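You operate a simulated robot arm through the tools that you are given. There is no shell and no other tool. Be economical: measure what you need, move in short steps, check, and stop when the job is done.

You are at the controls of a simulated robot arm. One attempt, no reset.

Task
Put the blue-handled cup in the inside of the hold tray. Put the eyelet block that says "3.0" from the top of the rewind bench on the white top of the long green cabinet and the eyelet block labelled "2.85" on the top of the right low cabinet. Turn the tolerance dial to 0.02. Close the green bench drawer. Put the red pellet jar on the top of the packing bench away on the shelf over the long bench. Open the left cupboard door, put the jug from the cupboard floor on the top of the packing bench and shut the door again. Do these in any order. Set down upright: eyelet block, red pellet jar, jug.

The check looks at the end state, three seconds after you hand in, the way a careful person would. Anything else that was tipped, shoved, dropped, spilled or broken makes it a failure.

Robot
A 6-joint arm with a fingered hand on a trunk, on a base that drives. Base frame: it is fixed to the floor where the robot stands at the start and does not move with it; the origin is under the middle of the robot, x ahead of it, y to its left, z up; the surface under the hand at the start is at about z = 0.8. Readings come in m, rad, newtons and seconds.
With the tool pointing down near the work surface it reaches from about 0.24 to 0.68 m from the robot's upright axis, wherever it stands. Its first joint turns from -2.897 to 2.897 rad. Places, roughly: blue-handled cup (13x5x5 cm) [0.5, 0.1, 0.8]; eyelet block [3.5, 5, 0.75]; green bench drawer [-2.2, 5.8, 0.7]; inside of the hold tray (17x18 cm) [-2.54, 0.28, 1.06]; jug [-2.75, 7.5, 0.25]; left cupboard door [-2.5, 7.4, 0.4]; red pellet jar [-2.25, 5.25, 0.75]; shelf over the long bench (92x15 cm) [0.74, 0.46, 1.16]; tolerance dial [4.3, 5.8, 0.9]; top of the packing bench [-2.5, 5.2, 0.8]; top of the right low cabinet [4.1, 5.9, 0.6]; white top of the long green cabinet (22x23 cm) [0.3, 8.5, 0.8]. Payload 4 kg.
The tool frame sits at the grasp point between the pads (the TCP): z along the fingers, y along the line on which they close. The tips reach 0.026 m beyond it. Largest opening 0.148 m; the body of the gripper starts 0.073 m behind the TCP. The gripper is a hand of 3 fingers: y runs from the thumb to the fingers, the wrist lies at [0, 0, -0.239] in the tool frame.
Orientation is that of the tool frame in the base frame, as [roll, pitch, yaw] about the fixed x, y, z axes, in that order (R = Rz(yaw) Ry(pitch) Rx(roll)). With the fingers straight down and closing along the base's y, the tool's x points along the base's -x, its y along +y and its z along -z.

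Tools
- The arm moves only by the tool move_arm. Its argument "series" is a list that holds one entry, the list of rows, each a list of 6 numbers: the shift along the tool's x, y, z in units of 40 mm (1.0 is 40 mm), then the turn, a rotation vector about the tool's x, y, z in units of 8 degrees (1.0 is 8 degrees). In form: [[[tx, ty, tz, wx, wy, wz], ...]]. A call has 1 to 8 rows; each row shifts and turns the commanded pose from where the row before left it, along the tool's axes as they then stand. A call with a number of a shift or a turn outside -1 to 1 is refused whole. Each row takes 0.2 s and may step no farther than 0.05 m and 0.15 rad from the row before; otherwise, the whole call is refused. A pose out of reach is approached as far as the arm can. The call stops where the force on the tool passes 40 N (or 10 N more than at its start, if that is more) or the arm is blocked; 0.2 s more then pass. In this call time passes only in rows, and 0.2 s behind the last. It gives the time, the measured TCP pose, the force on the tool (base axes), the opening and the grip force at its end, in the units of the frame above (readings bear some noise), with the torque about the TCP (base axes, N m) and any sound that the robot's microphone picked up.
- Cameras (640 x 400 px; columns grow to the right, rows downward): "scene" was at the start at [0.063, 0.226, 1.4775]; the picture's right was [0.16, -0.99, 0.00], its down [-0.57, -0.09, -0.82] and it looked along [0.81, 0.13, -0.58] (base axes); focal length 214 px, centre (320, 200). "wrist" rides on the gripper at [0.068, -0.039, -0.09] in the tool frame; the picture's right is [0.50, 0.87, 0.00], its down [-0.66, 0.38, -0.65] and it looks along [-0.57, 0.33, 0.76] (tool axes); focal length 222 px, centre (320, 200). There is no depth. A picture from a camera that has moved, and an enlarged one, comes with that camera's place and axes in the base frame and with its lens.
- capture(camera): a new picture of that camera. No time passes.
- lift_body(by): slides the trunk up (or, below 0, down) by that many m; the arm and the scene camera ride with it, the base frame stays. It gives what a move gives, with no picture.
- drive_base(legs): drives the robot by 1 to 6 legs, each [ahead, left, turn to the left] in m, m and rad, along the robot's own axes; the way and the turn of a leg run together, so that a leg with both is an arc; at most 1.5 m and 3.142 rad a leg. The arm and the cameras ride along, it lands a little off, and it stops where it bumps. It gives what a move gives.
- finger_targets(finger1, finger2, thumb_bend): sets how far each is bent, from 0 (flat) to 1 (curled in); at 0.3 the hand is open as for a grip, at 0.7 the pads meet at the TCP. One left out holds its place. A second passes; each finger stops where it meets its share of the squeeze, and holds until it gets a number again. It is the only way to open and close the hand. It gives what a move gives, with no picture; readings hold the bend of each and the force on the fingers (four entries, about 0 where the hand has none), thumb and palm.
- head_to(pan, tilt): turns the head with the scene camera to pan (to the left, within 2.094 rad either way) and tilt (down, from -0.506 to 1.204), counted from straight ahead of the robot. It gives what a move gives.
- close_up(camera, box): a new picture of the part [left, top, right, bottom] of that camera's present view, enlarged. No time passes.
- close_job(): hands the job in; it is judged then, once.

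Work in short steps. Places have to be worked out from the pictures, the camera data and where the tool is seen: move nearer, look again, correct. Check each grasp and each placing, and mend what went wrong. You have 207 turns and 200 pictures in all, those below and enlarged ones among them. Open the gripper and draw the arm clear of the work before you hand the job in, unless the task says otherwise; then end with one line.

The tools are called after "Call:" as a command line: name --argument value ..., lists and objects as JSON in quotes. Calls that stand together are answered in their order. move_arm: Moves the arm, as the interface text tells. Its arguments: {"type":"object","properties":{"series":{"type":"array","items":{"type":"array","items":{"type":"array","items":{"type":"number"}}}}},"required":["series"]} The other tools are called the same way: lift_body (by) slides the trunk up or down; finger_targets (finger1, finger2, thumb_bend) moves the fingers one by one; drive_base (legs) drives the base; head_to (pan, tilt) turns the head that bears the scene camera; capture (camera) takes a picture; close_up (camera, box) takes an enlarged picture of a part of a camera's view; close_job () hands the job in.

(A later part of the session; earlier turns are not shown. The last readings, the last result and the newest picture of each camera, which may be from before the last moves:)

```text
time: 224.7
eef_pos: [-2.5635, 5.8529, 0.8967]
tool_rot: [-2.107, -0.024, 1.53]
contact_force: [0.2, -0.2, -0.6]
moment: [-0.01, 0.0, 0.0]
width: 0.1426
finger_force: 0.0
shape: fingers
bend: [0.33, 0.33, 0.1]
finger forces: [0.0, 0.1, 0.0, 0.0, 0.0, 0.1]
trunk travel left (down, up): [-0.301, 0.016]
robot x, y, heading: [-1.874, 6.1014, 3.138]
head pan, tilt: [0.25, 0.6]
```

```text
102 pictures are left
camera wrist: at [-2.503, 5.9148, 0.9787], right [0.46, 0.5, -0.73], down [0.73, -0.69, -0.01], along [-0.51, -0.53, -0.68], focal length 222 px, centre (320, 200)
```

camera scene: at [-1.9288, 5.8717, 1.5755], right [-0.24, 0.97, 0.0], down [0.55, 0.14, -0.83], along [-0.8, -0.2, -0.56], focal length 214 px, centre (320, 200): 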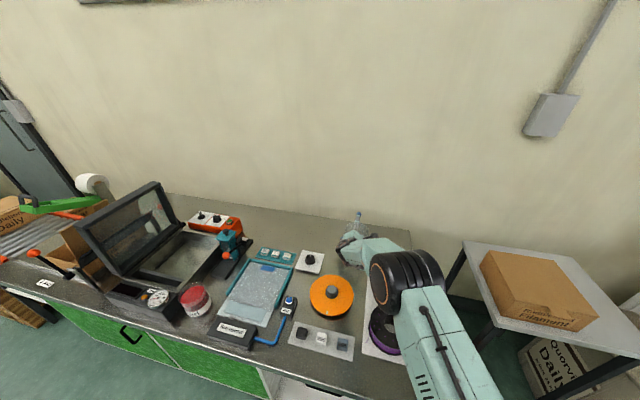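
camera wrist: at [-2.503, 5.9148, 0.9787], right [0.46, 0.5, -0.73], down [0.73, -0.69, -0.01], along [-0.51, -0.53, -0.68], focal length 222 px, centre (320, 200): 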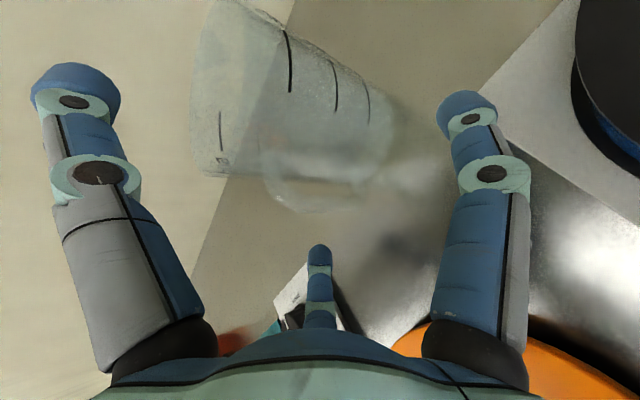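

The jug stands upright on the bench, clear of the hand. I'm raising the hand and backing off, then checking the bench.

Call:
move_arm --series '[[[0, -0.7, -0.5, 0, 0, 0], [0, -0.86, -0.51, 0, 0, 0], [0, -0.86, -0.51, 0, 0, 0], [0, -0.86, -0.51, 0, 0, 0], [0, -0.86, -0.51, 0, 0, 0]]]'

Call:
drive_base --legs '[[-0.5, 0, 0]]'

Call:
head_to --pan 0.0 --tilt 0.6

Call:
close_up --camera "scene" --box '[160, 100, 400, 260]'

```text
time: 225.9
eef_pos: [-2.5631, 5.8463, 1.0911]
tool_rot: [-2.107, -0.025, 1.529]
contact_force: [-0.5, -0.7, 0.7]
moment: [0.01, -0.01, -0.01]
width: 0.1423
finger_force: 0.1
shape: fingers
bend: [0.33, 0.33, 0.1]
finger forces: [0.0, 0.1, 0.0, 0.0, 0.0, 0.1]
trunk travel left (down, up): [-0.301, 0.016]
robot x, y, heading: [-1.8727, 6.1026, 3.134]
head pan, tilt: [0.25, 0.6]
```

```text
time: 228.9
eef_pos: [-2.0541, 5.8427, 1.0912]
tool_rot: [-2.107, -0.024, 1.531]
contact_force: [-0.6, 0.3, 0.3]
moment: [0.04, -0.03, 0.01]
width: 0.1425
finger_force: 0.1
shape: fingers
bend: [0.33, 0.33, 0.1]
finger forces: [0.0, 0.1, 0.0, 0.0, 0.0, 0.1]
trunk travel left (down, up): [-0.301, 0.016]
robot x, y, heading: [-1.366, 6.0985, 3.143]
head pan, tilt: [0.25, 0.6]
```

```text
time: 229.6
eef_pos: [-2.0548, 5.8431, 1.0914]
tool_rot: [-2.107, -0.025, 1.531]
contact_force: [-0.4, -0.7, 0.4]
moment: [-0.02, -0.02, 0.01]
width: 0.1424
finger_force: 0.1
shape: fingers
bend: [0.33, 0.33, 0.1]
finger forces: [0.0, 0.1, 0.0, 0.0, 0.1, 0.1]
trunk travel left (down, up): [-0.301, 0.016]
robot x, y, heading: [-1.3637, 6.1002, 3.143]
head pan, tilt: [0.0, 0.6]
```

```text
2.50 times, centred on (280, 180) of scene
camera zoom: at [-1.4227, 5.8924, 1.5754], right [0.0, 1.0, 0.0], down [0.56, 0.0, -0.83], along [-0.83, 0.0, -0.56], focal length 536 px, centre (420, 250)
```

zoom: 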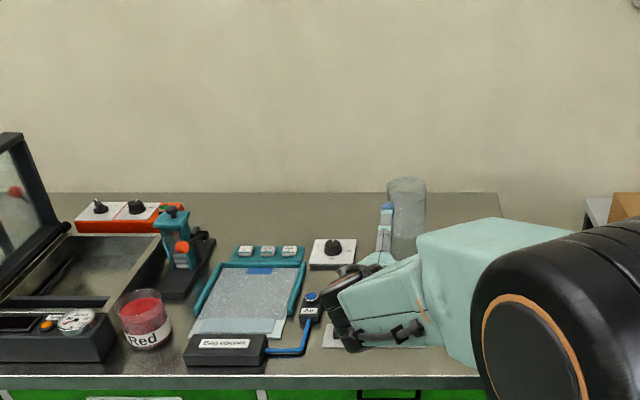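

The jug stands upright on the bench. Now I'll shut the cupboard door: forming a fist, lowering, and driving there.

Call:
drive_base --legs '[[-0.3, 0, 0], [0, -1.3, 0]]'

Call:
finger_targets --finger1 0.7 --finger2 0.7 --thumb_bend 0.7

Call:
lift_body --by -0.3

Call:
move_arm --series '[[[0, 0.86, 0.51, 0, 0, 0], [0, 0.86, 0.51, 0, 0, 0], [0, 0.86, 0.51, 0, 0, 0], [0, 0.86, 0.51, 0, 0, 0]]]'

Call:
capture --camera "scene"

```text
time: 242.9
eef_pos: [-1.7376, 7.1648, 1.0901]
tool_rot: [-2.105, -0.025, 1.501]
contact_force: [-1.2, 0.7, 1.0]
moment: [0.0, 0.0, -0.01]
width: 0.1423
finger_force: 0.1
shape: fingers
bend: [0.33, 0.33, 0.1]
finger forces: [0.1, 0.1, 0.1, 0.1, 0.1, 0.0]
trunk travel left (down, up): [-0.301, 0.016]
robot x, y, heading: [-1.0431, 7.4059, 3.11]
head pan, tilt: [0.0, 0.6]
```

```text
time: 243.9
eef_pos: [-1.7379, 7.1653, 1.089]
tool_rot: [-2.108, -0.024, 1.501]
contact_force: [-0.5, 0.3, 0.0]
moment: [-0.05, 0.02, 0.01]
width: 0.0004
finger_force: 0.0
shape: fingers
bend: [0.7, 0.7, 0.7]
finger forces: [0.1, 0.0, 0.1, 0.1, 0.0, 0.0]
trunk travel left (down, up): [-0.301, 0.016]
robot x, y, heading: [-1.0413, 7.4039, 3.11]
head pan, tilt: [0.0, 0.6]
```

```text
time: 246.9
eef_pos: [-1.7378, 7.1652, 0.7906]
tool_rot: [-2.105, -0.024, 1.502]
contact_force: [-0.8, 0.2, -0.7]
moment: [-0.01, 0.0, -0.02]
width: 0.0003
finger_force: 0.1
shape: fingers
bend: [0.7, 0.7, 0.7]
finger forces: [0.0, 0.1, 0.1, 0.0, 0.0, 0.0]
trunk travel left (down, up): [-0.001, 0.316]
robot x, y, heading: [-1.0404, 7.4039, 3.111]
head pan, tilt: [0.0, 0.6]
```

```text
time: 247.9
eef_pos: [-1.7345, 7.1676, 0.631]
tool_rot: [-2.107, -0.024, 1.501]
contact_force: [0.4, 0.5, -0.6]
moment: [0.02, 0.0, 0.01]
width: 0.0001
finger_force: 0.1
shape: fingers
bend: [0.7, 0.7, 0.7]
finger forces: [0.0, 0.1, 0.0, 0.0, 0.1, 0.0]
trunk travel left (down, up): [-0.001, 0.316]
robot x, y, heading: [-1.0442, 7.4026, 3.109]
head pan, tilt: [0.0, 0.6]
```

```text
100 pictures are left
camera scene: at [-1.1593, 7.1978, 1.271], right [0.03, 1.0, 0.0], down [0.56, -0.02, -0.82], along [-0.82, 0.02, -0.57], focal length 214 px, centre (320, 200)
```

scene: 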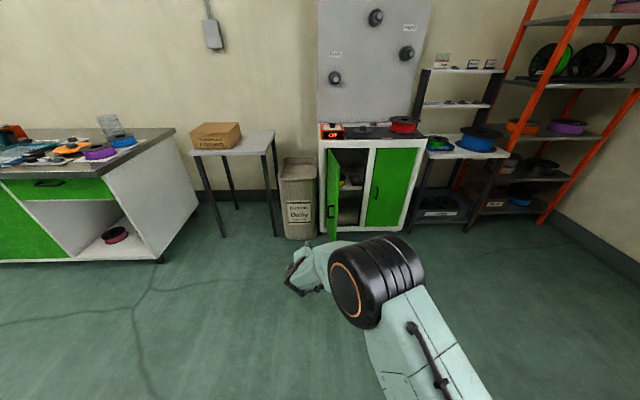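

The door's free edge is at about x≈-2.25, y≈7.30. I'm driving so that the fist is beside its outer face, above the handle.

Call:
drive_base --legs '[[0.5, 0.04, 0.03]]'

Call:
capture --camera "scene"

Call:
capture --camera "wrist"

```text
time: 250.9
eef_pos: [-2.2248, 7.1185, 0.633]
tool_rot: [-2.106, -0.025, 1.526]
contact_force: [-0.5, 0.0, -0.6]
moment: [-0.01, -0.02, -0.01]
width: 0.0004
finger_force: 0.1
shape: fingers
bend: [0.7, 0.7, 0.7]
finger forces: [0.0, 0.0, 0.1, 0.1, 0.0, 0.0]
trunk travel left (down, up): [-0.001, 0.316]
robot x, y, heading: [-1.5373, 7.374, 3.137]
head pan, tilt: [0.0, 0.6]
```

```text
99 pictures are left
camera scene: at [-1.6505, 7.1628, 1.271], right [0.0, 1.0, 0.0], down [0.57, 0.0, -0.82], along [-0.82, 0.0, -0.57], focal length 214 px, centre (320, 200)
```

scene: 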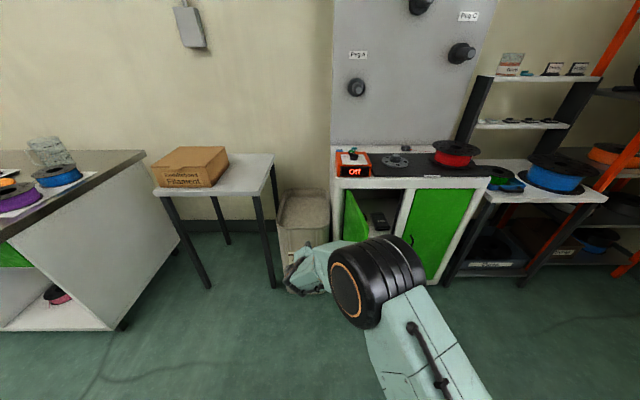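

```text
98 pictures are left
camera wrist: at [-2.1647, 7.1801, 0.7135], right [0.46, 0.5, -0.73], down [0.73, -0.69, -0.01], along [-0.51, -0.53, -0.68], focal length 222 px, centre (320, 200)
```

wrist: 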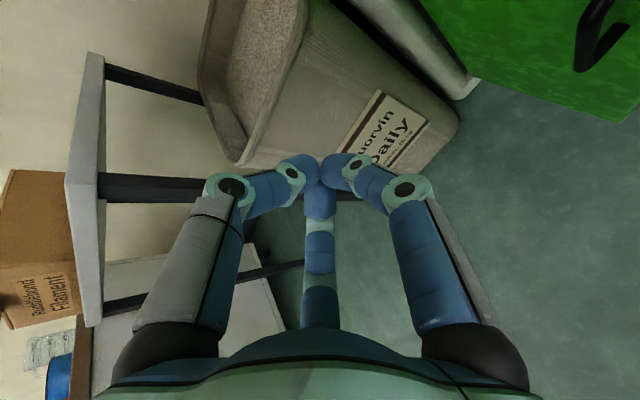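

I'm edging 4.5 cm forward, then sweeping right to swing the door.

Call:
drive_base --legs '[[0.045, 0, 0], [0, -0.2, 0]]'

Call:
capture --camera "scene"

Call:
capture --camera "wrist"

```text
time: 253.7
eef_pos: [-2.2686, 7.3166, 0.6317]
tool_rot: [-2.105, -0.024, 1.53]
contact_force: [0.4, 1.1, 0.6]
moment: [-0.01, 0.0, 0.0]
width: 0.0
finger_force: 0.0
shape: fingers
bend: [0.7, 0.7, 0.7]
finger forces: [0.0, 0.0, 0.0, 0.1, 0.0, 0.1]
trunk travel left (down, up): [-0.001, 0.316]
robot x, y, heading: [-1.581, 7.5716, 3.143]
head pan, tilt: [0.0, 0.6]
```

```text
97 pictures are left
camera scene: at [-1.6938, 7.3629, 1.271], right [0.0, 1.0, 0.0], down [0.56, 0.0, -0.83], along [-0.83, 0.0, -0.56], focal length 214 px, centre (320, 200)
```

scene: 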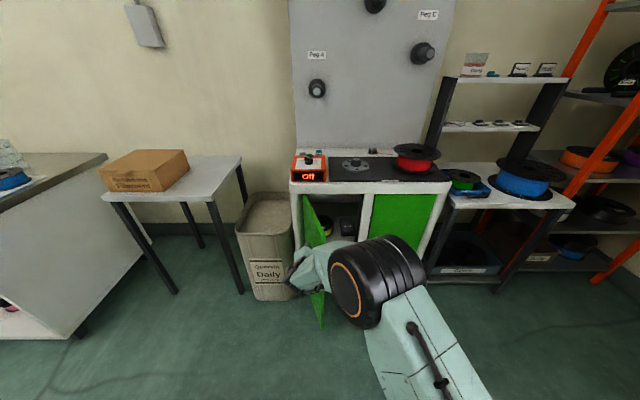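

```text
96 pictures are left
camera wrist: at [-2.2081, 7.3784, 0.7135], right [0.46, 0.5, -0.73], down [0.73, -0.69, -0.01], along [-0.51, -0.53, -0.68], focal length 222 px, centre (320, 200)
```

wrist: 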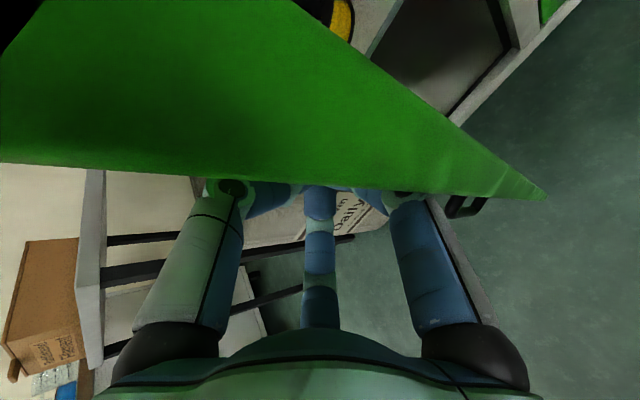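

The door is swinging, but the wrist camera sits on its inner side. I'll back off and roll the hand so the camera is on top.

Call:
drive_base --legs '[[-0.2, 0, 0]]'

Call:
move_arm --series '[[[0, 0, 0, 0, 0, -0.9375], [0, 0, 0, 0, 0, -0.9375], [0, 0, 0, 0, 0, -0.9375], [0, 0, 0, 0, 0, -0.9375], [0, 0, 0, 0, 0, -0.9375], [0, 0, 0, 0, 0, -0.9375], [0, 0, 0, 0, 0, -0.9375], [0, 0, 0, 0, 0, -0.9375]]]'

Call:
capture --camera "wrist"

Call:
capture --camera "scene"

```text
time: 255.4
eef_pos: [-2.0644, 7.3159, 0.6322]
tool_rot: [-2.108, -0.024, 1.531]
contact_force: [-1.2, -0.9, -0.1]
moment: [-0.03, 0.01, 0.02]
width: 0.0002
finger_force: 0.0
shape: fingers
bend: [0.7, 0.7, 0.7]
finger forces: [0.0, 0.1, 0.0, 0.0, 0.0, 0.0]
trunk travel left (down, up): [-0.001, 0.316]
robot x, y, heading: [-1.3763, 7.57, 3.142]
head pan, tilt: [0.0, 0.6]
```

```text
time: 257.2
eef_pos: [-2.0647, 7.3171, 0.6308]
tool_rot: [-2.467, -0.861, 2.276]
contact_force: [0.1, 0.4, 0.2]
moment: [0.0, 0.0, 0.01]
width: 0.0002
finger_force: 0.1
shape: fingers
bend: [0.7, 0.7, 0.7]
finger forces: [0.0, 0.0, 0.1, 0.0, 0.0, 0.0]
trunk travel left (down, up): [-0.001, 0.316]
robot x, y, heading: [-1.378, 7.571, 3.142]
head pan, tilt: [0.0, 0.6]
```

```text
95 pictures are left
camera wrist: at [-2.0269, 7.311, 0.7446], right [0.04, 1.0, 0.03], down [0.95, -0.03, -0.32], along [-0.32, 0.04, -0.95], focal length 222 px, centre (320, 200)
```

wrist: 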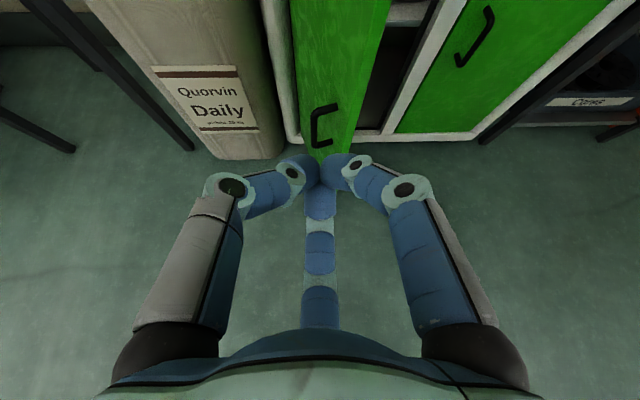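

```text
94 pictures are left
camera scene: at [-1.49, 7.3628, 1.271], right [0.0, 1.0, 0.0], down [0.56, 0.0, -0.83], along [-0.83, 0.0, -0.56], focal length 214 px, centre (320, 200)
```

scene: 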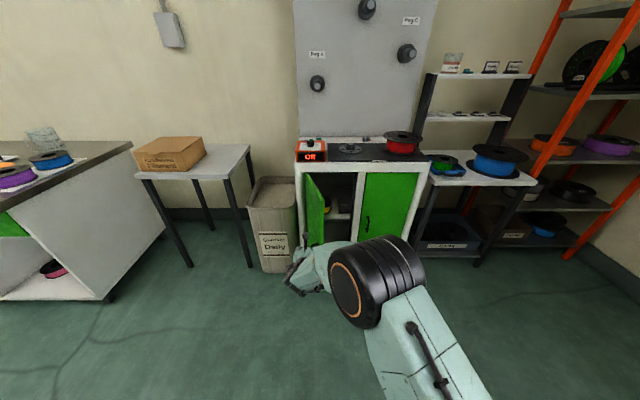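

Now I can see the door at about 70°. I'm going around its outer side and sweeping right again.

Call:
drive_base --legs '[[0, 0.1, 0], [0.19, 0, 0], [0, -0.22, 0]]'

Call:
capture --camera "wrist"

```text
time: 262.0
eef_pos: [-2.2555, 7.4406, 0.6325]
tool_rot: [-2.467, -0.859, 2.264]
contact_force: [0.3, -0.7, 0.6]
moment: [0.0, -0.01, 0.0]
width: 0.0
finger_force: 0.1
shape: fingers
bend: [0.7, 0.7, 0.7]
finger forces: [0.1, 0.1, 0.0, 0.0, 0.1, 0.1]
trunk travel left (down, up): [-0.001, 0.316]
robot x, y, heading: [-1.5657, 7.6886, 3.131]
head pan, tilt: [0.0, 0.6]
```

```text
93 pictures are left
camera wrist: at [-2.2175, 7.436, 0.7446], right [0.05, 1.0, 0.02], down [0.95, -0.04, -0.32], along [-0.32, 0.04, -0.95], focal length 222 px, centre (320, 200)
```

wrist: 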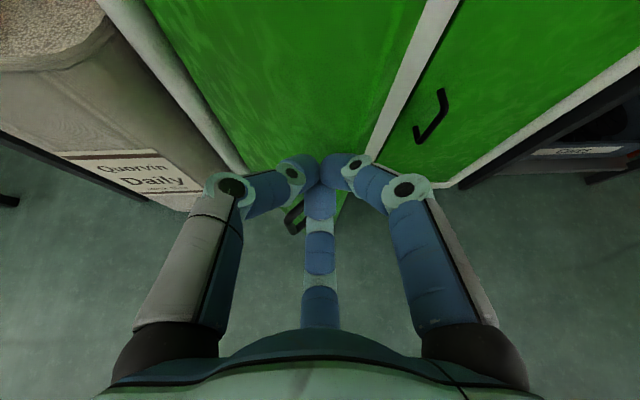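

The door is about half closed with the fist on its outer face. I'm pushing forward.

Call:
drive_base --legs '[[0.14, -0.03, 0]]'

Call:
capture --camera "wrist"

```text
time: 263.3
eef_pos: [-2.396, 7.4722, 0.6316]
tool_rot: [-2.467, -0.859, 2.266]
contact_force: [0.6, 0.5, 0.2]
moment: [-0.01, -0.01, -0.02]
width: 0.0
finger_force: 0.0
shape: fingers
bend: [0.7, 0.7, 0.7]
finger forces: [0.1, 0.0, 0.0, 0.0, 0.0, 0.0]
trunk travel left (down, up): [-0.001, 0.316]
robot x, y, heading: [-1.7075, 7.7181, 3.131]
head pan, tilt: [0.0, 0.6]
```

```text
92 pictures are left
camera wrist: at [-2.3587, 7.4663, 0.7445], right [0.05, 1.0, 0.02], down [0.95, -0.04, -0.32], along [-0.32, 0.04, -0.95], focal length 222 px, centre (320, 200)
```

wrist: 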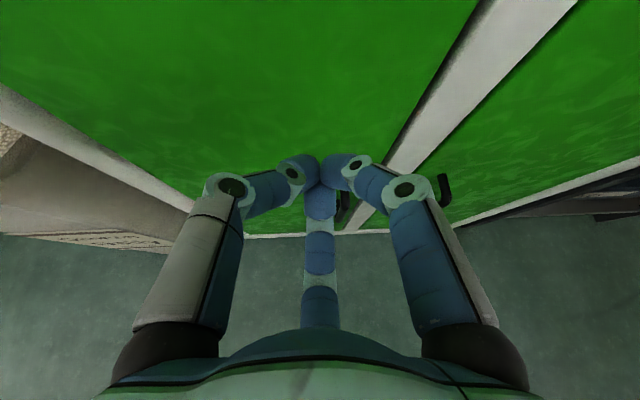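

Nearly shut; a few more centimetres until it stops.

Call:
drive_base --legs '[[0.05, 0, 0]]'

Call:
drive_base --legs '[[0.03, 0, 0]]'

Call:
capture --camera "wrist"

```text
time: 264.2
eef_pos: [-2.4461, 7.4724, 0.6307]
tool_rot: [-2.467, -0.859, 2.266]
contact_force: [-0.7, 0.2, 0.0]
moment: [-0.01, -0.01, 0.01]
width: 0.0002
finger_force: 0.1
shape: fingers
bend: [0.7, 0.69, 0.7]
finger forces: [0.1, 0.0, 0.1, 0.0, 0.0, 0.1]
trunk travel left (down, up): [-0.001, 0.316]
robot x, y, heading: [-1.7549, 7.7198, 3.13]
head pan, tilt: [0.0, 0.6]
```

```text
time: 265.1
eef_pos: [-2.454, 7.4677, 0.6259]
tool_rot: [-2.485, -0.85, 2.288]
contact_force: [14.3, 3.0, 0.8]
moment: [0.06, -0.17, -0.15]
width: 0.0
finger_force: 11.2
shape: fingers
bend: [0.71, 0.68, 0.73]
finger forces: [10.5, 0.0, 0.0, 0.1, 11.7, 0.1]
trunk travel left (down, up): [-0.001, 0.316]
robot x, y, heading: [-1.772, 7.7213, 3.137]
head pan, tilt: [0.0, 0.6]
stopped in leg 1: the force on the tool passed its limit at 54 N (the readings are from after the stop); the commanded pose is now the measured one
```

```text
91 pictures are left
camera wrist: at [-2.4175, 7.4623, 0.7399], right [0.04, 1.0, 0.03], down [0.95, -0.03, -0.3], along [-0.3, 0.04, -0.95], focal length 222 px, centre (320, 200)
```

wrist: 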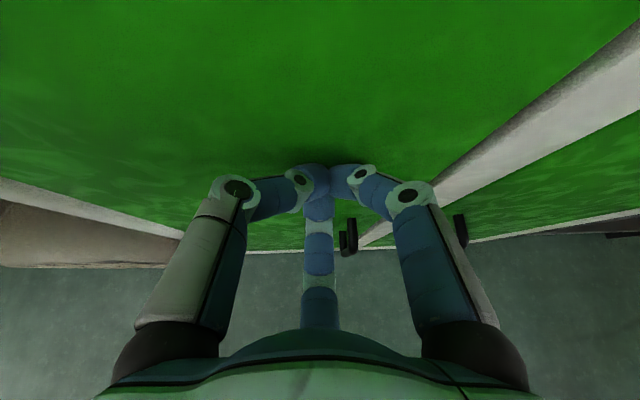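

Hit the stop at the closed plane. I'm backing off and verifying from a distance.

Call:
drive_base --legs '[[-0.5, 0, 0]]'

Call:
close_up --camera "scene" --box '[220, 110, 420, 270]'

```text
time: 268.0
eef_pos: [-1.9589, 7.4689, 0.6275]
tool_rot: [-2.48, -0.85, 2.276]
contact_force: [0.0, -0.3, -1.1]
moment: [0.03, -0.02, 0.02]
width: 0.0002
finger_force: 0.1
shape: fingers
bend: [0.69, 0.69, 0.7]
finger forces: [0.0, 0.0, 0.0, 0.0, 0.1, 0.0]
trunk travel left (down, up): [-0.001, 0.316]
robot x, y, heading: [-1.2714, 7.7125, 3.128]
head pan, tilt: [0.0, 0.6]
```

```text
2.50 times, centred on (320, 190) of scene
camera zoom: at [-1.3887, 7.5092, 1.271], right [0.02, 1.0, 0.0], down [0.56, -0.01, -0.83], along [-0.83, 0.01, -0.56], focal length 536 px, centre (320, 225)
```

zoom: 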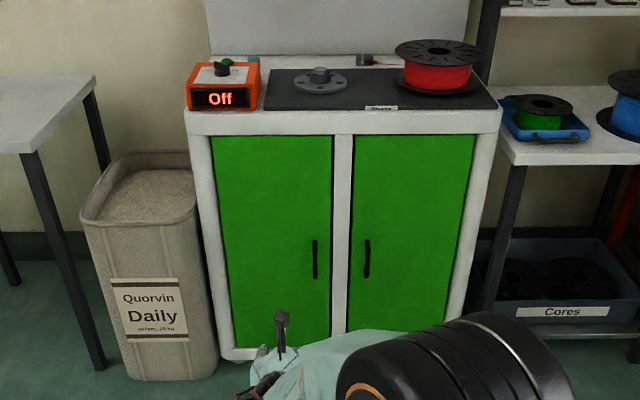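

The door is shut flush. Next is the red jar: I raise the trunk and reorient the tool to point straight down.

Call:
lift_body --by 0.31

Call:
move_arm --series '[[[0, 0, 0, 0, 0, 0.9375], [0, 0, 0, 0, 0, 0.9375], [0, 0, 0, 0, 0, 0.9375], [0, 0, 0, 0, 0, 0.9375], [0, 0, 0, 0, 0, 0.9375], [0, 0, 0, 0, 0, 0.9375], [0, 0, 0, 0, 0, 0.9375], [0, 0, 0, 0, 0, 0.9375]]]'

Call:
move_arm --series '[[[0, 0, -0.5, -0.92, 0, 0], [0, 0, -0.5, -0.92, 0, 0], [0, 0, -0.5, -0.92, 0, 0], [0, 0, -0.5, -0.92, 0, 0], [0, 0, -0.5, -0.92, 0, 0], [0, 0, -0.5, -0.92, 0, 0], [0, 0, -0.5, -0.92, 0, 0], [0, 0, -0.5, -0.92, 0, 0]]]'

Call:
move_arm --series '[[[0, 0, -1, 0, 0, -0.9375], [0, 0, -1, 0, 0, -0.9375], [0, 0, -1, 0, 0, -0.9375], [0, 0, -1, 0, 0, -0.9375]]]'

```text
time: 271.1
eef_pos: [-1.9576, 7.4694, 0.9368]
tool_rot: [-2.481, -0.851, 2.275]
contact_force: [1.1, 0.2, 0.8]
moment: [0.02, 0.01, 0.01]
width: 0.0
finger_force: 0.2
shape: fingers
bend: [0.69, 0.69, 0.7]
finger forces: [0.1, 0.1, 0.0, 0.0, 0.0, 0.0]
trunk travel left (down, up): [-0.311, 0.006]
robot x, y, heading: [-1.2718, 7.7152, 3.124]
head pan, tilt: [0.0, 0.6]
```

```text
time: 272.9
eef_pos: [-1.9599, 7.468, 0.9367]
tool_rot: [-2.119, -0.021, 1.522]
contact_force: [-0.2, -0.4, -0.1]
moment: [-0.02, -0.01, 0.03]
width: 0.0
finger_force: 0.0
shape: fingers
bend: [0.69, 0.69, 0.7]
finger forces: [0.0, 0.1, 0.0, 0.0, 0.0, 0.0]
trunk travel left (down, up): [-0.311, 0.006]
robot x, y, heading: [-1.2707, 7.7137, 3.13]
head pan, tilt: [0.0, 0.6]
```

```text
time: 274.7
eef_pos: [-1.8776, 7.4609, 1.0653]
tool_rot: [3.134, -0.024, 1.524]
contact_force: [0.2, -0.1, -0.2]
moment: [0.02, 0.01, 0.01]
width: 0.0
finger_force: 0.0
shape: fingers
bend: [0.69, 0.69, 0.7]
finger forces: [0.1, 0.1, 0.0, 0.0, 0.1, 0.0]
trunk travel left (down, up): [-0.311, 0.006]
robot x, y, heading: [-1.2727, 7.7191, 3.127]
head pan, tilt: [0.0, 0.6]
```

```text
time: 275.7
eef_pos: [-1.8266, 7.4042, 1.2039]
tool_rot: [3.132, -0.034, 1.974]
contact_force: [-0.7, 0.4, 0.8]
moment: [0.03, 0.04, 0.01]
width: 0.0003
finger_force: 0.2
shape: fingers
bend: [0.69, 0.69, 0.7]
finger forces: [0.0, 0.0, 0.0, 0.1, 0.1, 0.0]
out of reach, approached as far as the arm can: row 3, 4
trunk travel left (down, up): [-0.311, 0.006]
robot x, y, heading: [-1.2734, 7.7167, 3.127]
head pan, tilt: [0.0, 0.6]
```

Straight-down reach at shelf height is limited, so I'll use a tilted grasp for the jar. First I'm driving back to the packing bench for a closer look at it.

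Call:
drive_base --legs '[[0, 1.1, 0.01], [0, 1.1, 0]]'

Call:
move_arm --series '[[[0, 0, 0.5, 0, 0, 0.9375], [0, 0, 0.5, 0, 0, 0.9375], [0, 0, 0.5, 0, 0, 0.9375], [0, 0, 0.5, 0.9, 0, 0.5], [0, 0, 0, 0.9, 0, 0], [0, 0, 0, 0.9, 0, 0], [0, 0, 0, 0.9, 0, 0], [0, 0, 0, 0.9, 0, 0]]]'

Call:
head_to --pan 0.15 --tilt 0.65

Call:
capture --camera "scene"

```text
time: 295.1
eef_pos: [-1.7898, 5.1908, 1.2024]
tool_rot: [3.134, -0.034, 2.007]
contact_force: [0.3, 0.1, 0.0]
moment: [-0.03, 0.04, -0.02]
width: 0.0
finger_force: 0.0
shape: fingers
bend: [0.69, 0.69, 0.7]
finger forces: [0.0, 0.0, 0.0, 0.0, 0.0, 0.0]
trunk travel left (down, up): [-0.311, 0.006]
robot x, y, heading: [-1.2538, 5.5273, -3.12]
head pan, tilt: [0.0, 0.6]
```

```text
time: 296.9
eef_pos: [-1.7885, 5.1918, 1.1248]
tool_rot: [-2.504, -0.029, 1.548]
contact_force: [0.3, 0.1, -0.3]
moment: [-0.03, -0.02, -0.05]
width: 0.0
finger_force: 0.1
shape: fingers
bend: [0.69, 0.69, 0.7]
finger forces: [0.0, 0.0, 0.0, 0.0, 0.1, 0.1]
trunk travel left (down, up): [-0.311, 0.006]
robot x, y, heading: [-1.2481, 5.5195, -3.121]
head pan, tilt: [0.0, 0.6]
```

```text
time: 297.6
eef_pos: [-1.7903, 5.1938, 1.1237]
tool_rot: [-2.509, -0.029, 1.545]
contact_force: [-0.3, -0.3, 0.8]
moment: [0.01, -0.01, -0.02]
width: 0.0001
finger_force: 0.1
shape: fingers
bend: [0.69, 0.69, 0.7]
finger forces: [0.1, 0.0, 0.0, 0.0, 0.1, 0.0]
trunk travel left (down, up): [-0.311, 0.006]
robot x, y, heading: [-1.2481, 5.5204, -3.118]
head pan, tilt: [0.15, 0.649]
```

```text
89 pictures are left
camera scene: at [-1.2977, 5.3002, 1.5809], right [-0.17, 0.99, 0.0], down [0.6, 0.1, -0.8], along [-0.79, -0.14, -0.6], focal length 214 px, centre (320, 200)
```

scene: 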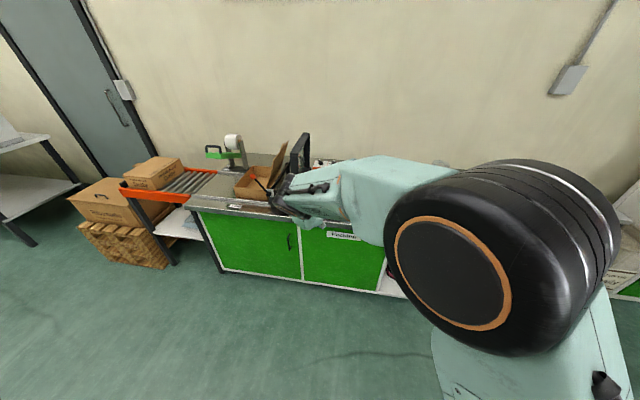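

I'm moving so the wrist camera can look down at the jar.

Call:
finger_targets --finger1 0.3 --finger2 0.3 --thumb_bend 0.3

Call:
drive_base --legs '[[0.3, -0.14, -0.02]]'

Call:
capture --camera "wrist"

Call:
head_to --pan 0.1 --tilt 0.75

Call:
capture --camera "scene"

```text
time: 298.6
eef_pos: [-1.7898, 5.1935, 1.124]
tool_rot: [-2.505, -0.03, 1.545]
contact_force: [0.8, -0.2, 0.2]
moment: [-0.02, 0.0, 0.02]
width: 0.1266
finger_force: 0.1
shape: fingers
bend: [0.3, 0.3, 0.3]
finger forces: [0.0, 0.1, 0.0, 0.0, 0.0, 0.0]
trunk travel left (down, up): [-0.311, 0.006]
robot x, y, heading: [-1.25, 5.5232, -3.123]
head pan, tilt: [0.15, 0.649]
```

```text
time: 300.8
eef_pos: [-2.0954, 5.3489, 1.1237]
tool_rot: [-2.505, -0.03, 1.516]
contact_force: [0.3, -0.3, -0.2]
moment: [0.02, -0.01, 0.0]
width: 0.1265
finger_force: 0.1
shape: fingers
bend: [0.3, 0.3, 0.3]
finger forces: [0.0, 0.0, 0.0, 0.1, 0.1, 0.0]
trunk travel left (down, up): [-0.311, 0.006]
robot x, y, heading: [-1.5417, 5.6621, 3.133]
head pan, tilt: [0.15, 0.649]
```

```text
88 pictures are left
camera wrist: at [-2.0695, 5.4108, 1.2213], right [0.72, 0.48, -0.5], down [0.65, -0.7, 0.28], along [-0.21, -0.53, -0.82], focal length 222 px, centre (320, 200)
```

wrist: 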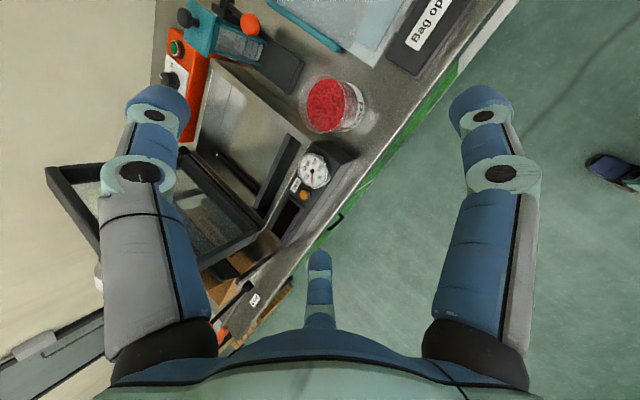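

```text
time: 301.4
eef_pos: [-2.0957, 5.3481, 1.1232]
tool_rot: [-2.506, -0.029, 1.514]
contact_force: [0.1, 1.2, -0.8]
moment: [-0.01, 0.02, -0.01]
width: 0.1267
finger_force: 0.1
shape: fingers
bend: [0.3, 0.3, 0.3]
finger forces: [0.1, 0.0, 0.0, 0.0, 0.1, 0.0]
trunk travel left (down, up): [-0.311, 0.006]
robot x, y, heading: [-1.5424, 5.6627, 3.136]
head pan, tilt: [0.099, 0.75]
```

```text
87 pictures are left
camera scene: at [-1.5963, 5.4455, 1.5723], right [-0.09, 1.0, 0.0], down [0.68, 0.06, -0.73], along [-0.73, -0.07, -0.68], focal length 214 px, centre (320, 200)
```

scene: 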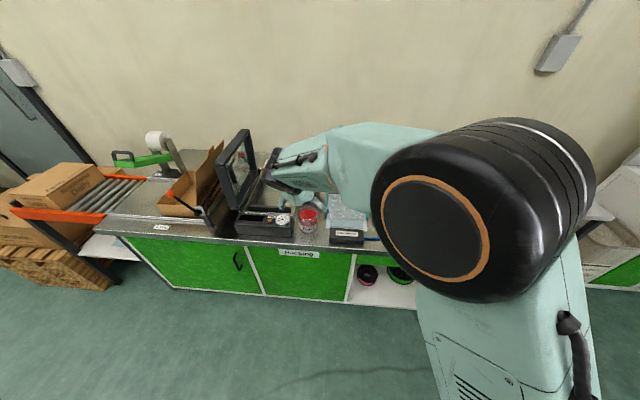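

Call:
close_up --camera "wrist" --box '[240, 20, 440, 180]'

Call:
close_up --camera "scene" --box '[240, 160, 400, 260]'

```text
2.50 times, centred on (340, 100) of wrist
camera zoom: at [-2.0694, 5.4107, 1.2216], right [0.72, 0.48, -0.5], down [0.65, -0.7, 0.28], along [-0.22, -0.53, -0.82], focal length 555 px, centre (270, 450)
```

zoom: 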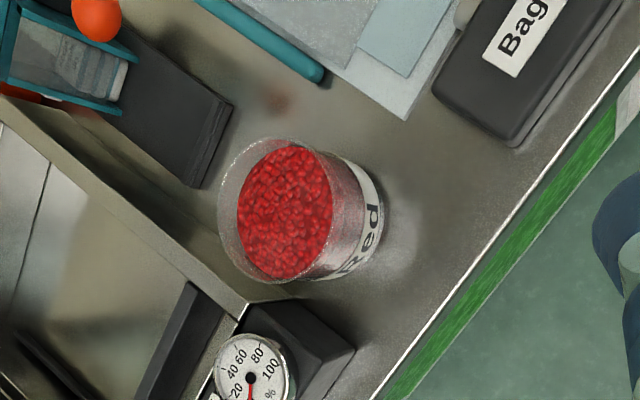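

```text
4.00 times, centred on (320, 210) of scene
camera zoom: at [-1.5963, 5.4455, 1.5723], right [-0.09, 1.0, 0.0], down [0.68, 0.06, -0.73], along [-0.73, -0.07, -0.68], focal length 858 px, centre (320, 160)
```

zoom: 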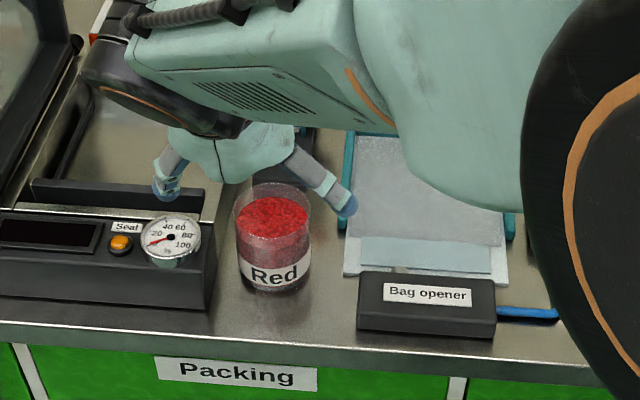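

The jar is at (-2.231, 5.334), radius 4.2 cm, open-topped, with its rim at z≈0.90. A 54°-down tilted three-finger grasp with no finger on the tight left side fits, so I'm rolling the hand -30° and pre-closing.

Call:
move_arm --series '[[[0, 0, 0, 0, 0, -0.9375], [0, 0, 0, 0, 0, -0.9375], [0, 0, 0, 0, 0, -0.9375], [0, 0, 0, 0, 0, -0.9375]]]'

Call:
finger_targets --finger1 0.4 --finger2 0.4 --thumb_bend 0.4

Call:
drive_base --legs '[[0.07, 0, 0]]'

Call:
capture --camera "wrist"

```text
time: 302.4
eef_pos: [-2.0948, 5.348, 1.1236]
tool_rot: [-2.588, -0.331, 1.957]
contact_force: [0.5, -0.3, 0.4]
moment: [0.01, 0.02, -0.02]
width: 0.1266
finger_force: 0.0
shape: fingers
bend: [0.3, 0.3, 0.3]
finger forces: [0.0, 0.0, 0.1, 0.1, 0.0, 0.0]
trunk travel left (down, up): [-0.311, 0.006]
robot x, y, heading: [-1.5417, 5.6566, 3.133]
head pan, tilt: [0.099, 0.75]
```

```text
time: 303.4
eef_pos: [-2.0944, 5.349, 1.1229]
tool_rot: [-2.586, -0.33, 1.956]
contact_force: [0.0, -0.5, -0.4]
moment: [0.02, 0.01, 0.03]
width: 0.096
finger_force: 0.2
shape: fingers
bend: [0.4, 0.4, 0.4]
finger forces: [0.0, 0.1, 0.1, 0.0, 0.0, 0.0]
trunk travel left (down, up): [-0.311, 0.006]
robot x, y, heading: [-1.5419, 5.6624, 3.131]
head pan, tilt: [0.099, 0.75]
```

```text
time: 304.5
eef_pos: [-2.1638, 5.3482, 1.1245]
tool_rot: [-2.588, -0.328, 1.957]
contact_force: [0.8, 0.2, -0.7]
moment: [-0.02, -0.03, 0.0]
width: 0.0957
finger_force: 0.0
shape: fingers
bend: [0.4, 0.4, 0.4]
finger forces: [0.0, 0.1, 0.0, 0.0, 0.1, 0.0]
trunk travel left (down, up): [-0.311, 0.006]
robot x, y, heading: [-1.6105, 5.6606, 3.131]
head pan, tilt: [0.099, 0.75]
```

```text
84 pictures are left
camera wrist: at [-2.1631, 5.3825, 1.2369], right [0.45, 0.85, -0.27], down [0.89, -0.43, 0.13], along [-0.01, -0.3, -0.95], focal length 222 px, centre (320, 200)
```

wrist: 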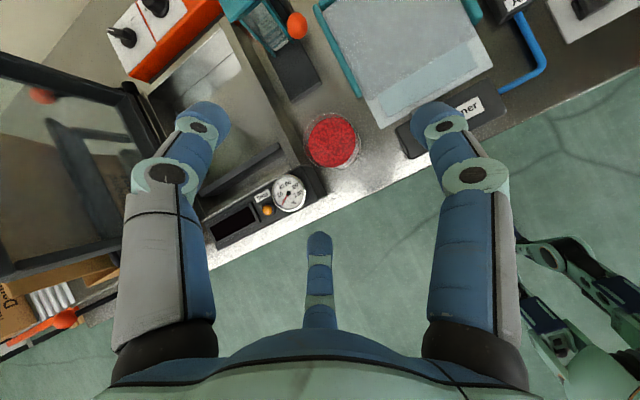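

The jar is confirmed at (-2.234, 5.335). I'm moving to a hover point on the tool axis, 14 cm from the grasp.

Call:
move_arm --series '[[[-0.48, 0.61, 0.88, 0, 0, 0], [-0.48, 0.61, 0.88, 0, 0, 0], [-0.48, 0.61, 0.88, 0, 0, 0]]]'

Call:
capture --camera "wrist"

```text
time: 305.3
eef_pos: [-2.1523, 5.3373, 0.9837]
tool_rot: [-2.587, -0.328, 1.957]
contact_force: [-0.5, 0.5, 0.3]
moment: [0.03, 0.0, 0.01]
width: 0.0959
finger_force: 0.1
shape: fingers
bend: [0.4, 0.4, 0.4]
finger forces: [0.0, 0.0, 0.0, 0.1, 0.0, 0.0]
trunk travel left (down, up): [-0.311, 0.006]
robot x, y, heading: [-1.6129, 5.661, 3.137]
head pan, tilt: [0.099, 0.75]
```

```text
83 pictures are left
camera wrist: at [-2.152, 5.3713, 1.098], right [0.45, 0.85, -0.27], down [0.89, -0.43, 0.13], along [-0.01, -0.3, -0.95], focal length 222 px, centre (320, 200)
```

wrist: 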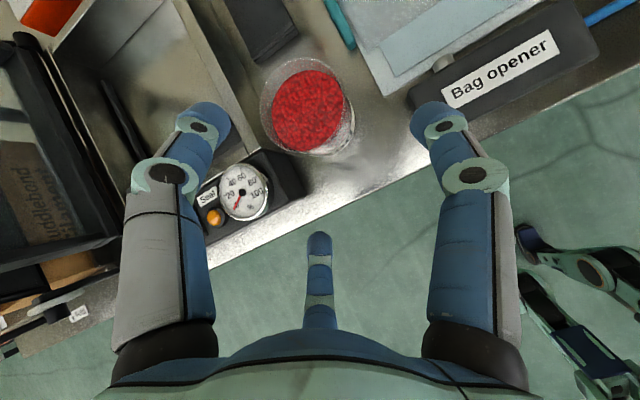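

Alignment is good. I'm advancing along the tool axis around the jar.

Call:
move_arm --series '[[[0, 0, 0.85, 0, 0, 0], [0, 0, 0.85, 0, 0, 0], [0, 0, 0.85, 0, 0, 0], [0, 0, 0.85, 0, 0, 0]]]'

Call:
capture --camera "wrist"

Call:
close_up --camera "scene" --box '[240, 160, 400, 260]'

```text
time: 306.3
eef_pos: [-2.2352, 5.3479, 0.8736]
tool_rot: [-2.587, -0.328, 1.958]
contact_force: [0.7, -1.1, 0.9]
moment: [-0.06, -0.08, 0.03]
width: 0.0965
finger_force: 1.2
shape: fingers
bend: [0.4, 0.39, 0.39]
finger forces: [0.0, 1.7, 0.1, 0.0, 1.1, 0.0]
trunk travel left (down, up): [-0.311, 0.006]
robot x, y, heading: [-1.6167, 5.663, 3.131]
head pan, tilt: [0.099, 0.75]
```

```text
82 pictures are left
camera wrist: at [-2.2344, 5.3818, 0.9888], right [0.45, 0.85, -0.27], down [0.89, -0.43, 0.13], along [-0.01, -0.3, -0.95], focal length 222 px, centre (320, 200)
```

wrist: 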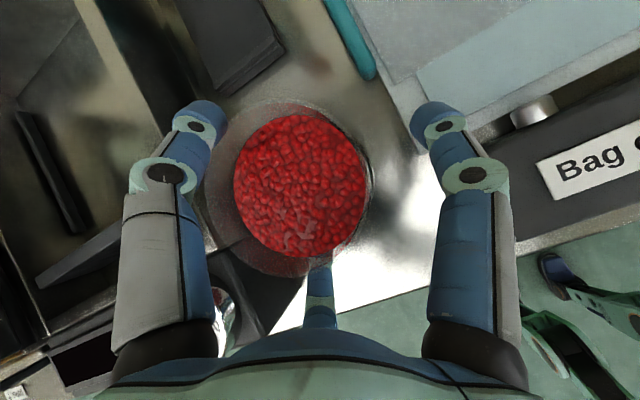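

```text
4.00 times, centred on (320, 210) of scene
camera zoom: at [-1.6657, 5.4459, 1.5723], right [-0.09, 1.0, 0.0], down [0.68, 0.06, -0.73], along [-0.73, -0.07, -0.68], focal length 858 px, centre (320, 160)
```

zoom: 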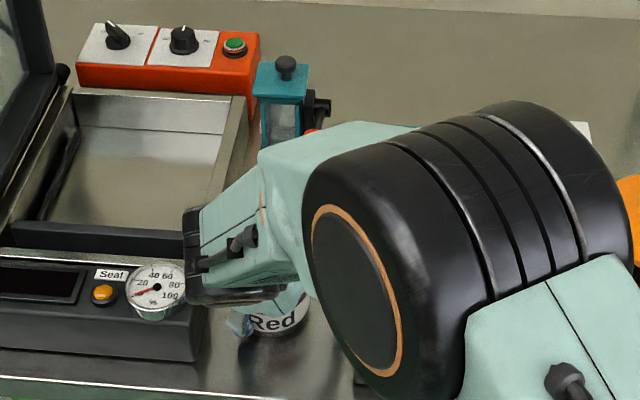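

Two fingers just touch the jar. I'm re-centring a few millimetres and closing.

Call:
move_arm --series '[[[-0.06, -0.2, 0.12, 0, 0, 0]]]'

Call:
finger_targets --finger1 0.6 --finger2 0.6 --thumb_bend 0.6

Call:
capture --camera "wrist"

```text
time: 306.7
eef_pos: [-2.2442, 5.342, 0.8746]
tool_rot: [-2.587, -0.327, 1.959]
contact_force: [0.6, -0.5, -0.6]
moment: [0.01, -0.03, -0.01]
width: 0.0957
finger_force: 0.3
shape: fingers
bend: [0.4, 0.39, 0.4]
finger forces: [0.1, 0.6, 0.0, 0.1, 0.0, 0.0]
trunk travel left (down, up): [-0.311, 0.006]
robot x, y, heading: [-1.6146, 5.6615, 3.133]
head pan, tilt: [0.099, 0.75]
```

```text
time: 307.7
eef_pos: [-2.2438, 5.3411, 0.8773]
tool_rot: [-2.585, -0.326, 1.955]
contact_force: [-6.4, -1.9, 17.6]
moment: [-0.22, 0.17, -0.05]
width: 0.0719
finger_force: 20.4
shape: fingers
bend: [0.5, 0.4, 0.49]
finger forces: [7.6, 7.7, 0.1, 0.0, 26.0, 0.0]
trunk travel left (down, up): [-0.311, 0.006]
robot x, y, heading: [-1.6131, 5.6597, 3.13]
head pan, tilt: [0.099, 0.75]
```

```text
80 pictures are left
camera wrist: at [-2.2427, 5.3767, 0.9906], right [0.45, 0.85, -0.27], down [0.89, -0.43, 0.12], along [-0.01, -0.3, -0.95], focal length 222 px, centre (320, 200)
```

wrist: 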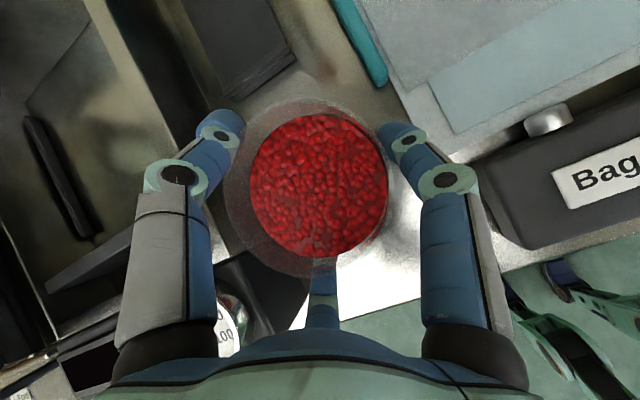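

The thumb is pressing the jar down hard (26 N). I'm easing it slightly to balance.

Call:
finger_targets --thumb_bend 0.47

```text
time: 308.7
eef_pos: [-2.2429, 5.3425, 0.8747]
tool_rot: [-2.59, -0.327, 1.959]
contact_force: [2.2, 1.1, 3.6]
moment: [-0.02, -0.26, 0.1]
width: 0.0724
finger_force: 11.5
shape: fingers
bend: [0.51, 0.41, 0.43]
finger forces: [7.3, 8.4, 0.0, 0.1, 7.1, 0.0]
trunk travel left (down, up): [-0.311, 0.006]
robot x, y, heading: [-1.611, 5.6599, 3.133]
head pan, tilt: [0.099, 0.75]
```

Now balanced at about 7–8 N each. I'm lifting gently straight up.

Call:
move_arm --series '[[[0.09, -0.15, -0.24, 0, 0, 0], [0.09, -0.15, -0.24, 0, 0, 0], [0.15, -0.25, -0.4, 0, 0, 0]]]'

Call:
capture --camera "wrist"

Call:
close_up --camera "scene" --box '[260, 190, 380, 270]'

```text
time: 309.5
eef_pos: [-2.2409, 5.3394, 0.9154]
tool_rot: [-2.589, -0.329, 1.957]
contact_force: [0.1, -0.3, -2.5]
moment: [0.0, -0.05, -0.02]
width: 0.0715
finger_force: 9.3
shape: fingers
bend: [0.51, 0.43, 0.44]
finger forces: [7.2, 5.4, 0.0, 0.0, 4.7, 0.2]
trunk travel left (down, up): [-0.311, 0.006]
robot x, y, heading: [-1.6126, 5.6598, 3.134]
head pan, tilt: [0.099, 0.75]
```

```text
79 pictures are left
camera wrist: at [-2.2404, 5.3742, 1.0303], right [0.45, 0.85, -0.27], down [0.89, -0.43, 0.13], along [-0.01, -0.3, -0.95], focal length 222 px, centre (320, 200)
```

wrist: 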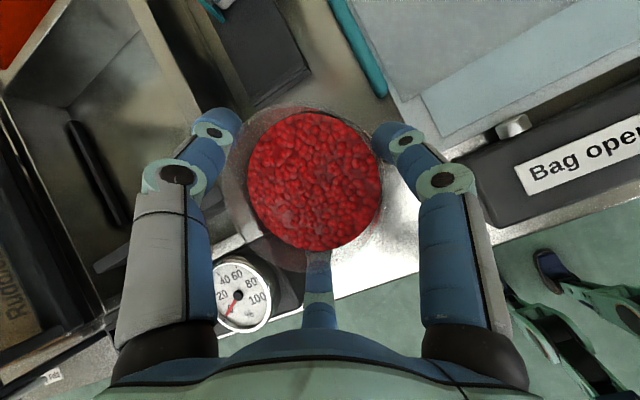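

```text
5.00 times, centred on (320, 230) of scene
camera zoom: at [-1.6657, 5.446, 1.5722], right [-0.09, 1.0, 0.0], down [0.68, 0.06, -0.73], along [-0.73, -0.07, -0.68], focal length 1072 px, centre (320, 50)
```

zoom: 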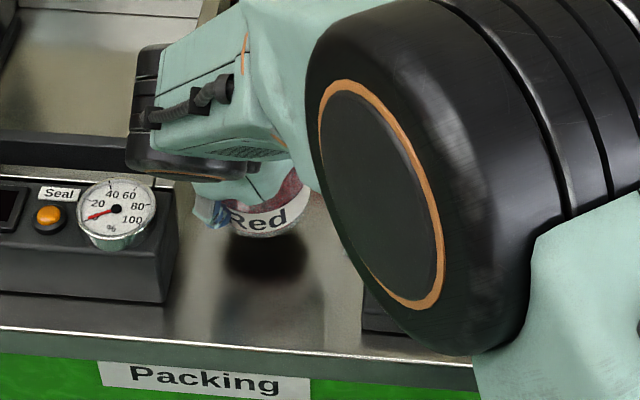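

Lifted and held. I'm firming up the grip a little and checking the tilt.

Call:
finger_targets --finger1 0.6 --finger2 0.6 --thumb_bend 0.5

Call:
move_arm --series '[[[0.25, -0.45, -0.7, 0, 0, 0], [0.25, -0.45, -0.7, 0, 0, 0], [0.25, -0.45, -0.7, 0, 0, 0]]]'

Call:
capture --camera "wrist"

Call:
close_up --camera "scene" --box '[240, 150, 380, 250]'

```text
time: 310.5
eef_pos: [-2.2415, 5.3396, 0.9172]
tool_rot: [-2.588, -0.329, 1.959]
contact_force: [-0.2, -0.5, -4.3]
moment: [-0.02, -0.07, 0.01]
width: 0.0702
finger_force: 11.4
shape: fingers
bend: [0.51, 0.44, 0.47]
finger forces: [8.5, 7.2, 0.0, 0.1, 7.3, 0.1]
trunk travel left (down, up): [-0.311, 0.006]
robot x, y, heading: [-1.6114, 5.6618, 3.134]
head pan, tilt: [0.099, 0.75]
```

```text
time: 311.3
eef_pos: [-2.2422, 5.3364, 1.0207]
tool_rot: [-2.587, -0.328, 1.957]
contact_force: [-0.4, 0.1, -3.1]
moment: [0.02, -0.04, 0.02]
width: 0.0699
finger_force: 11.5
shape: fingers
bend: [0.51, 0.44, 0.47]
finger forces: [8.4, 7.1, 0.0, 0.0, 7.2, 0.1]
trunk travel left (down, up): [-0.311, 0.006]
robot x, y, heading: [-1.6135, 5.6597, 3.138]
head pan, tilt: [0.099, 0.75]
```

```text
77 pictures are left
camera wrist: at [-2.2418, 5.3703, 1.1346], right [0.45, 0.85, -0.27], down [0.89, -0.43, 0.13], along [-0.01, -0.3, -0.95], focal length 222 px, centre (320, 200)
```

wrist: 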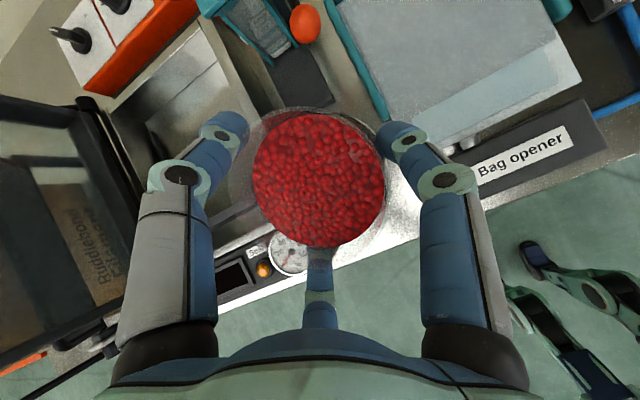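

```text
4.00 times, centred on (310, 200) of scene
camera zoom: at [-1.6656, 5.4462, 1.5723], right [-0.09, 1.0, 0.0], down [0.68, 0.06, -0.73], along [-0.73, -0.07, -0.68], focal length 858 px, centre (360, 200)
```

zoom: 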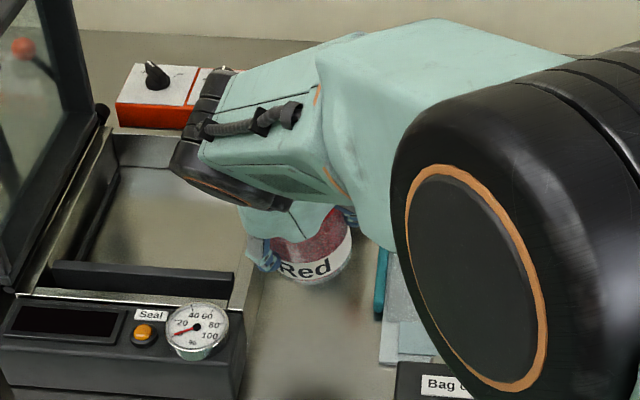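

The jar looks slightly tilted in the grip. I'm backing away from the bench to inspect it.

Call:
drive_base --legs '[[-0.35, 0, 0]]'

Call:
head_to --pan 0.15 --tilt 0.65

Call:
close_up --camera "scene" --box '[220, 160, 380, 260]'

Call:
close_up --camera "wrist" --box '[200, 80, 440, 260]'

```text
time: 313.6
eef_pos: [-1.8844, 5.327, 1.0211]
tool_rot: [-2.587, -0.328, 1.967]
contact_force: [-0.4, -0.2, -3.3]
moment: [0.01, -0.04, 0.0]
width: 0.07
finger_force: 10.9
shape: fingers
bend: [0.51, 0.44, 0.47]
finger forces: [8.4, 7.2, 0.1, 0.0, 7.1, 0.0]
trunk travel left (down, up): [-0.311, 0.006]
robot x, y, heading: [-1.2557, 5.6607, -3.137]
head pan, tilt: [0.099, 0.75]
```

```text
time: 314.2
eef_pos: [-1.8842, 5.3271, 1.0198]
tool_rot: [-2.586, -0.326, 1.967]
contact_force: [-0.3, -0.2, -4.2]
moment: [0.0, -0.02, -0.02]
width: 0.0699
finger_force: 10.8
shape: fingers
bend: [0.51, 0.44, 0.47]
finger forces: [8.4, 7.2, 0.0, 0.0, 7.0, 0.0]
trunk travel left (down, up): [-0.311, 0.006]
robot x, y, heading: [-1.259, 5.6628, -3.136]
head pan, tilt: [0.15, 0.649]
```

```text
4.00 times, centred on (300, 210) of scene
camera zoom: at [-1.3119, 5.4402, 1.5807], right [-0.15, 0.99, 0.0], down [0.6, 0.09, -0.8], along [-0.79, -0.12, -0.6], focal length 858 px, centre (400, 160)
```

zoom: 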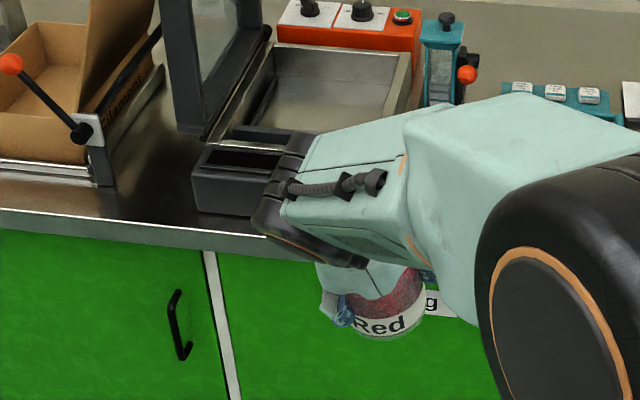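

```text
2.22 times, centred on (320, 170) of wrist
camera zoom: at [-1.8839, 5.3622, 1.1338], right [0.44, 0.86, -0.27], down [0.9, -0.42, 0.13], along [0.0, -0.3, -0.95], focal length 494 px, centre (320, 267)
```

zoom: 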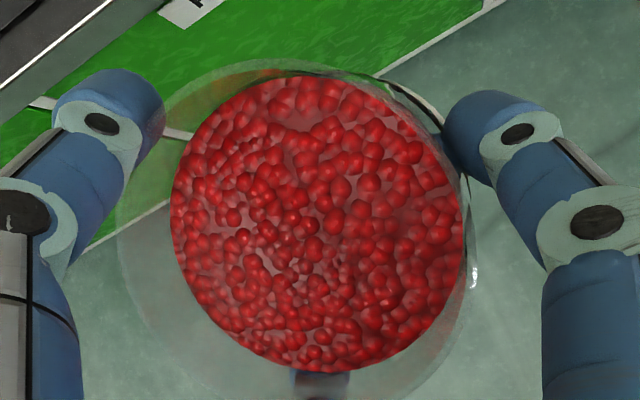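

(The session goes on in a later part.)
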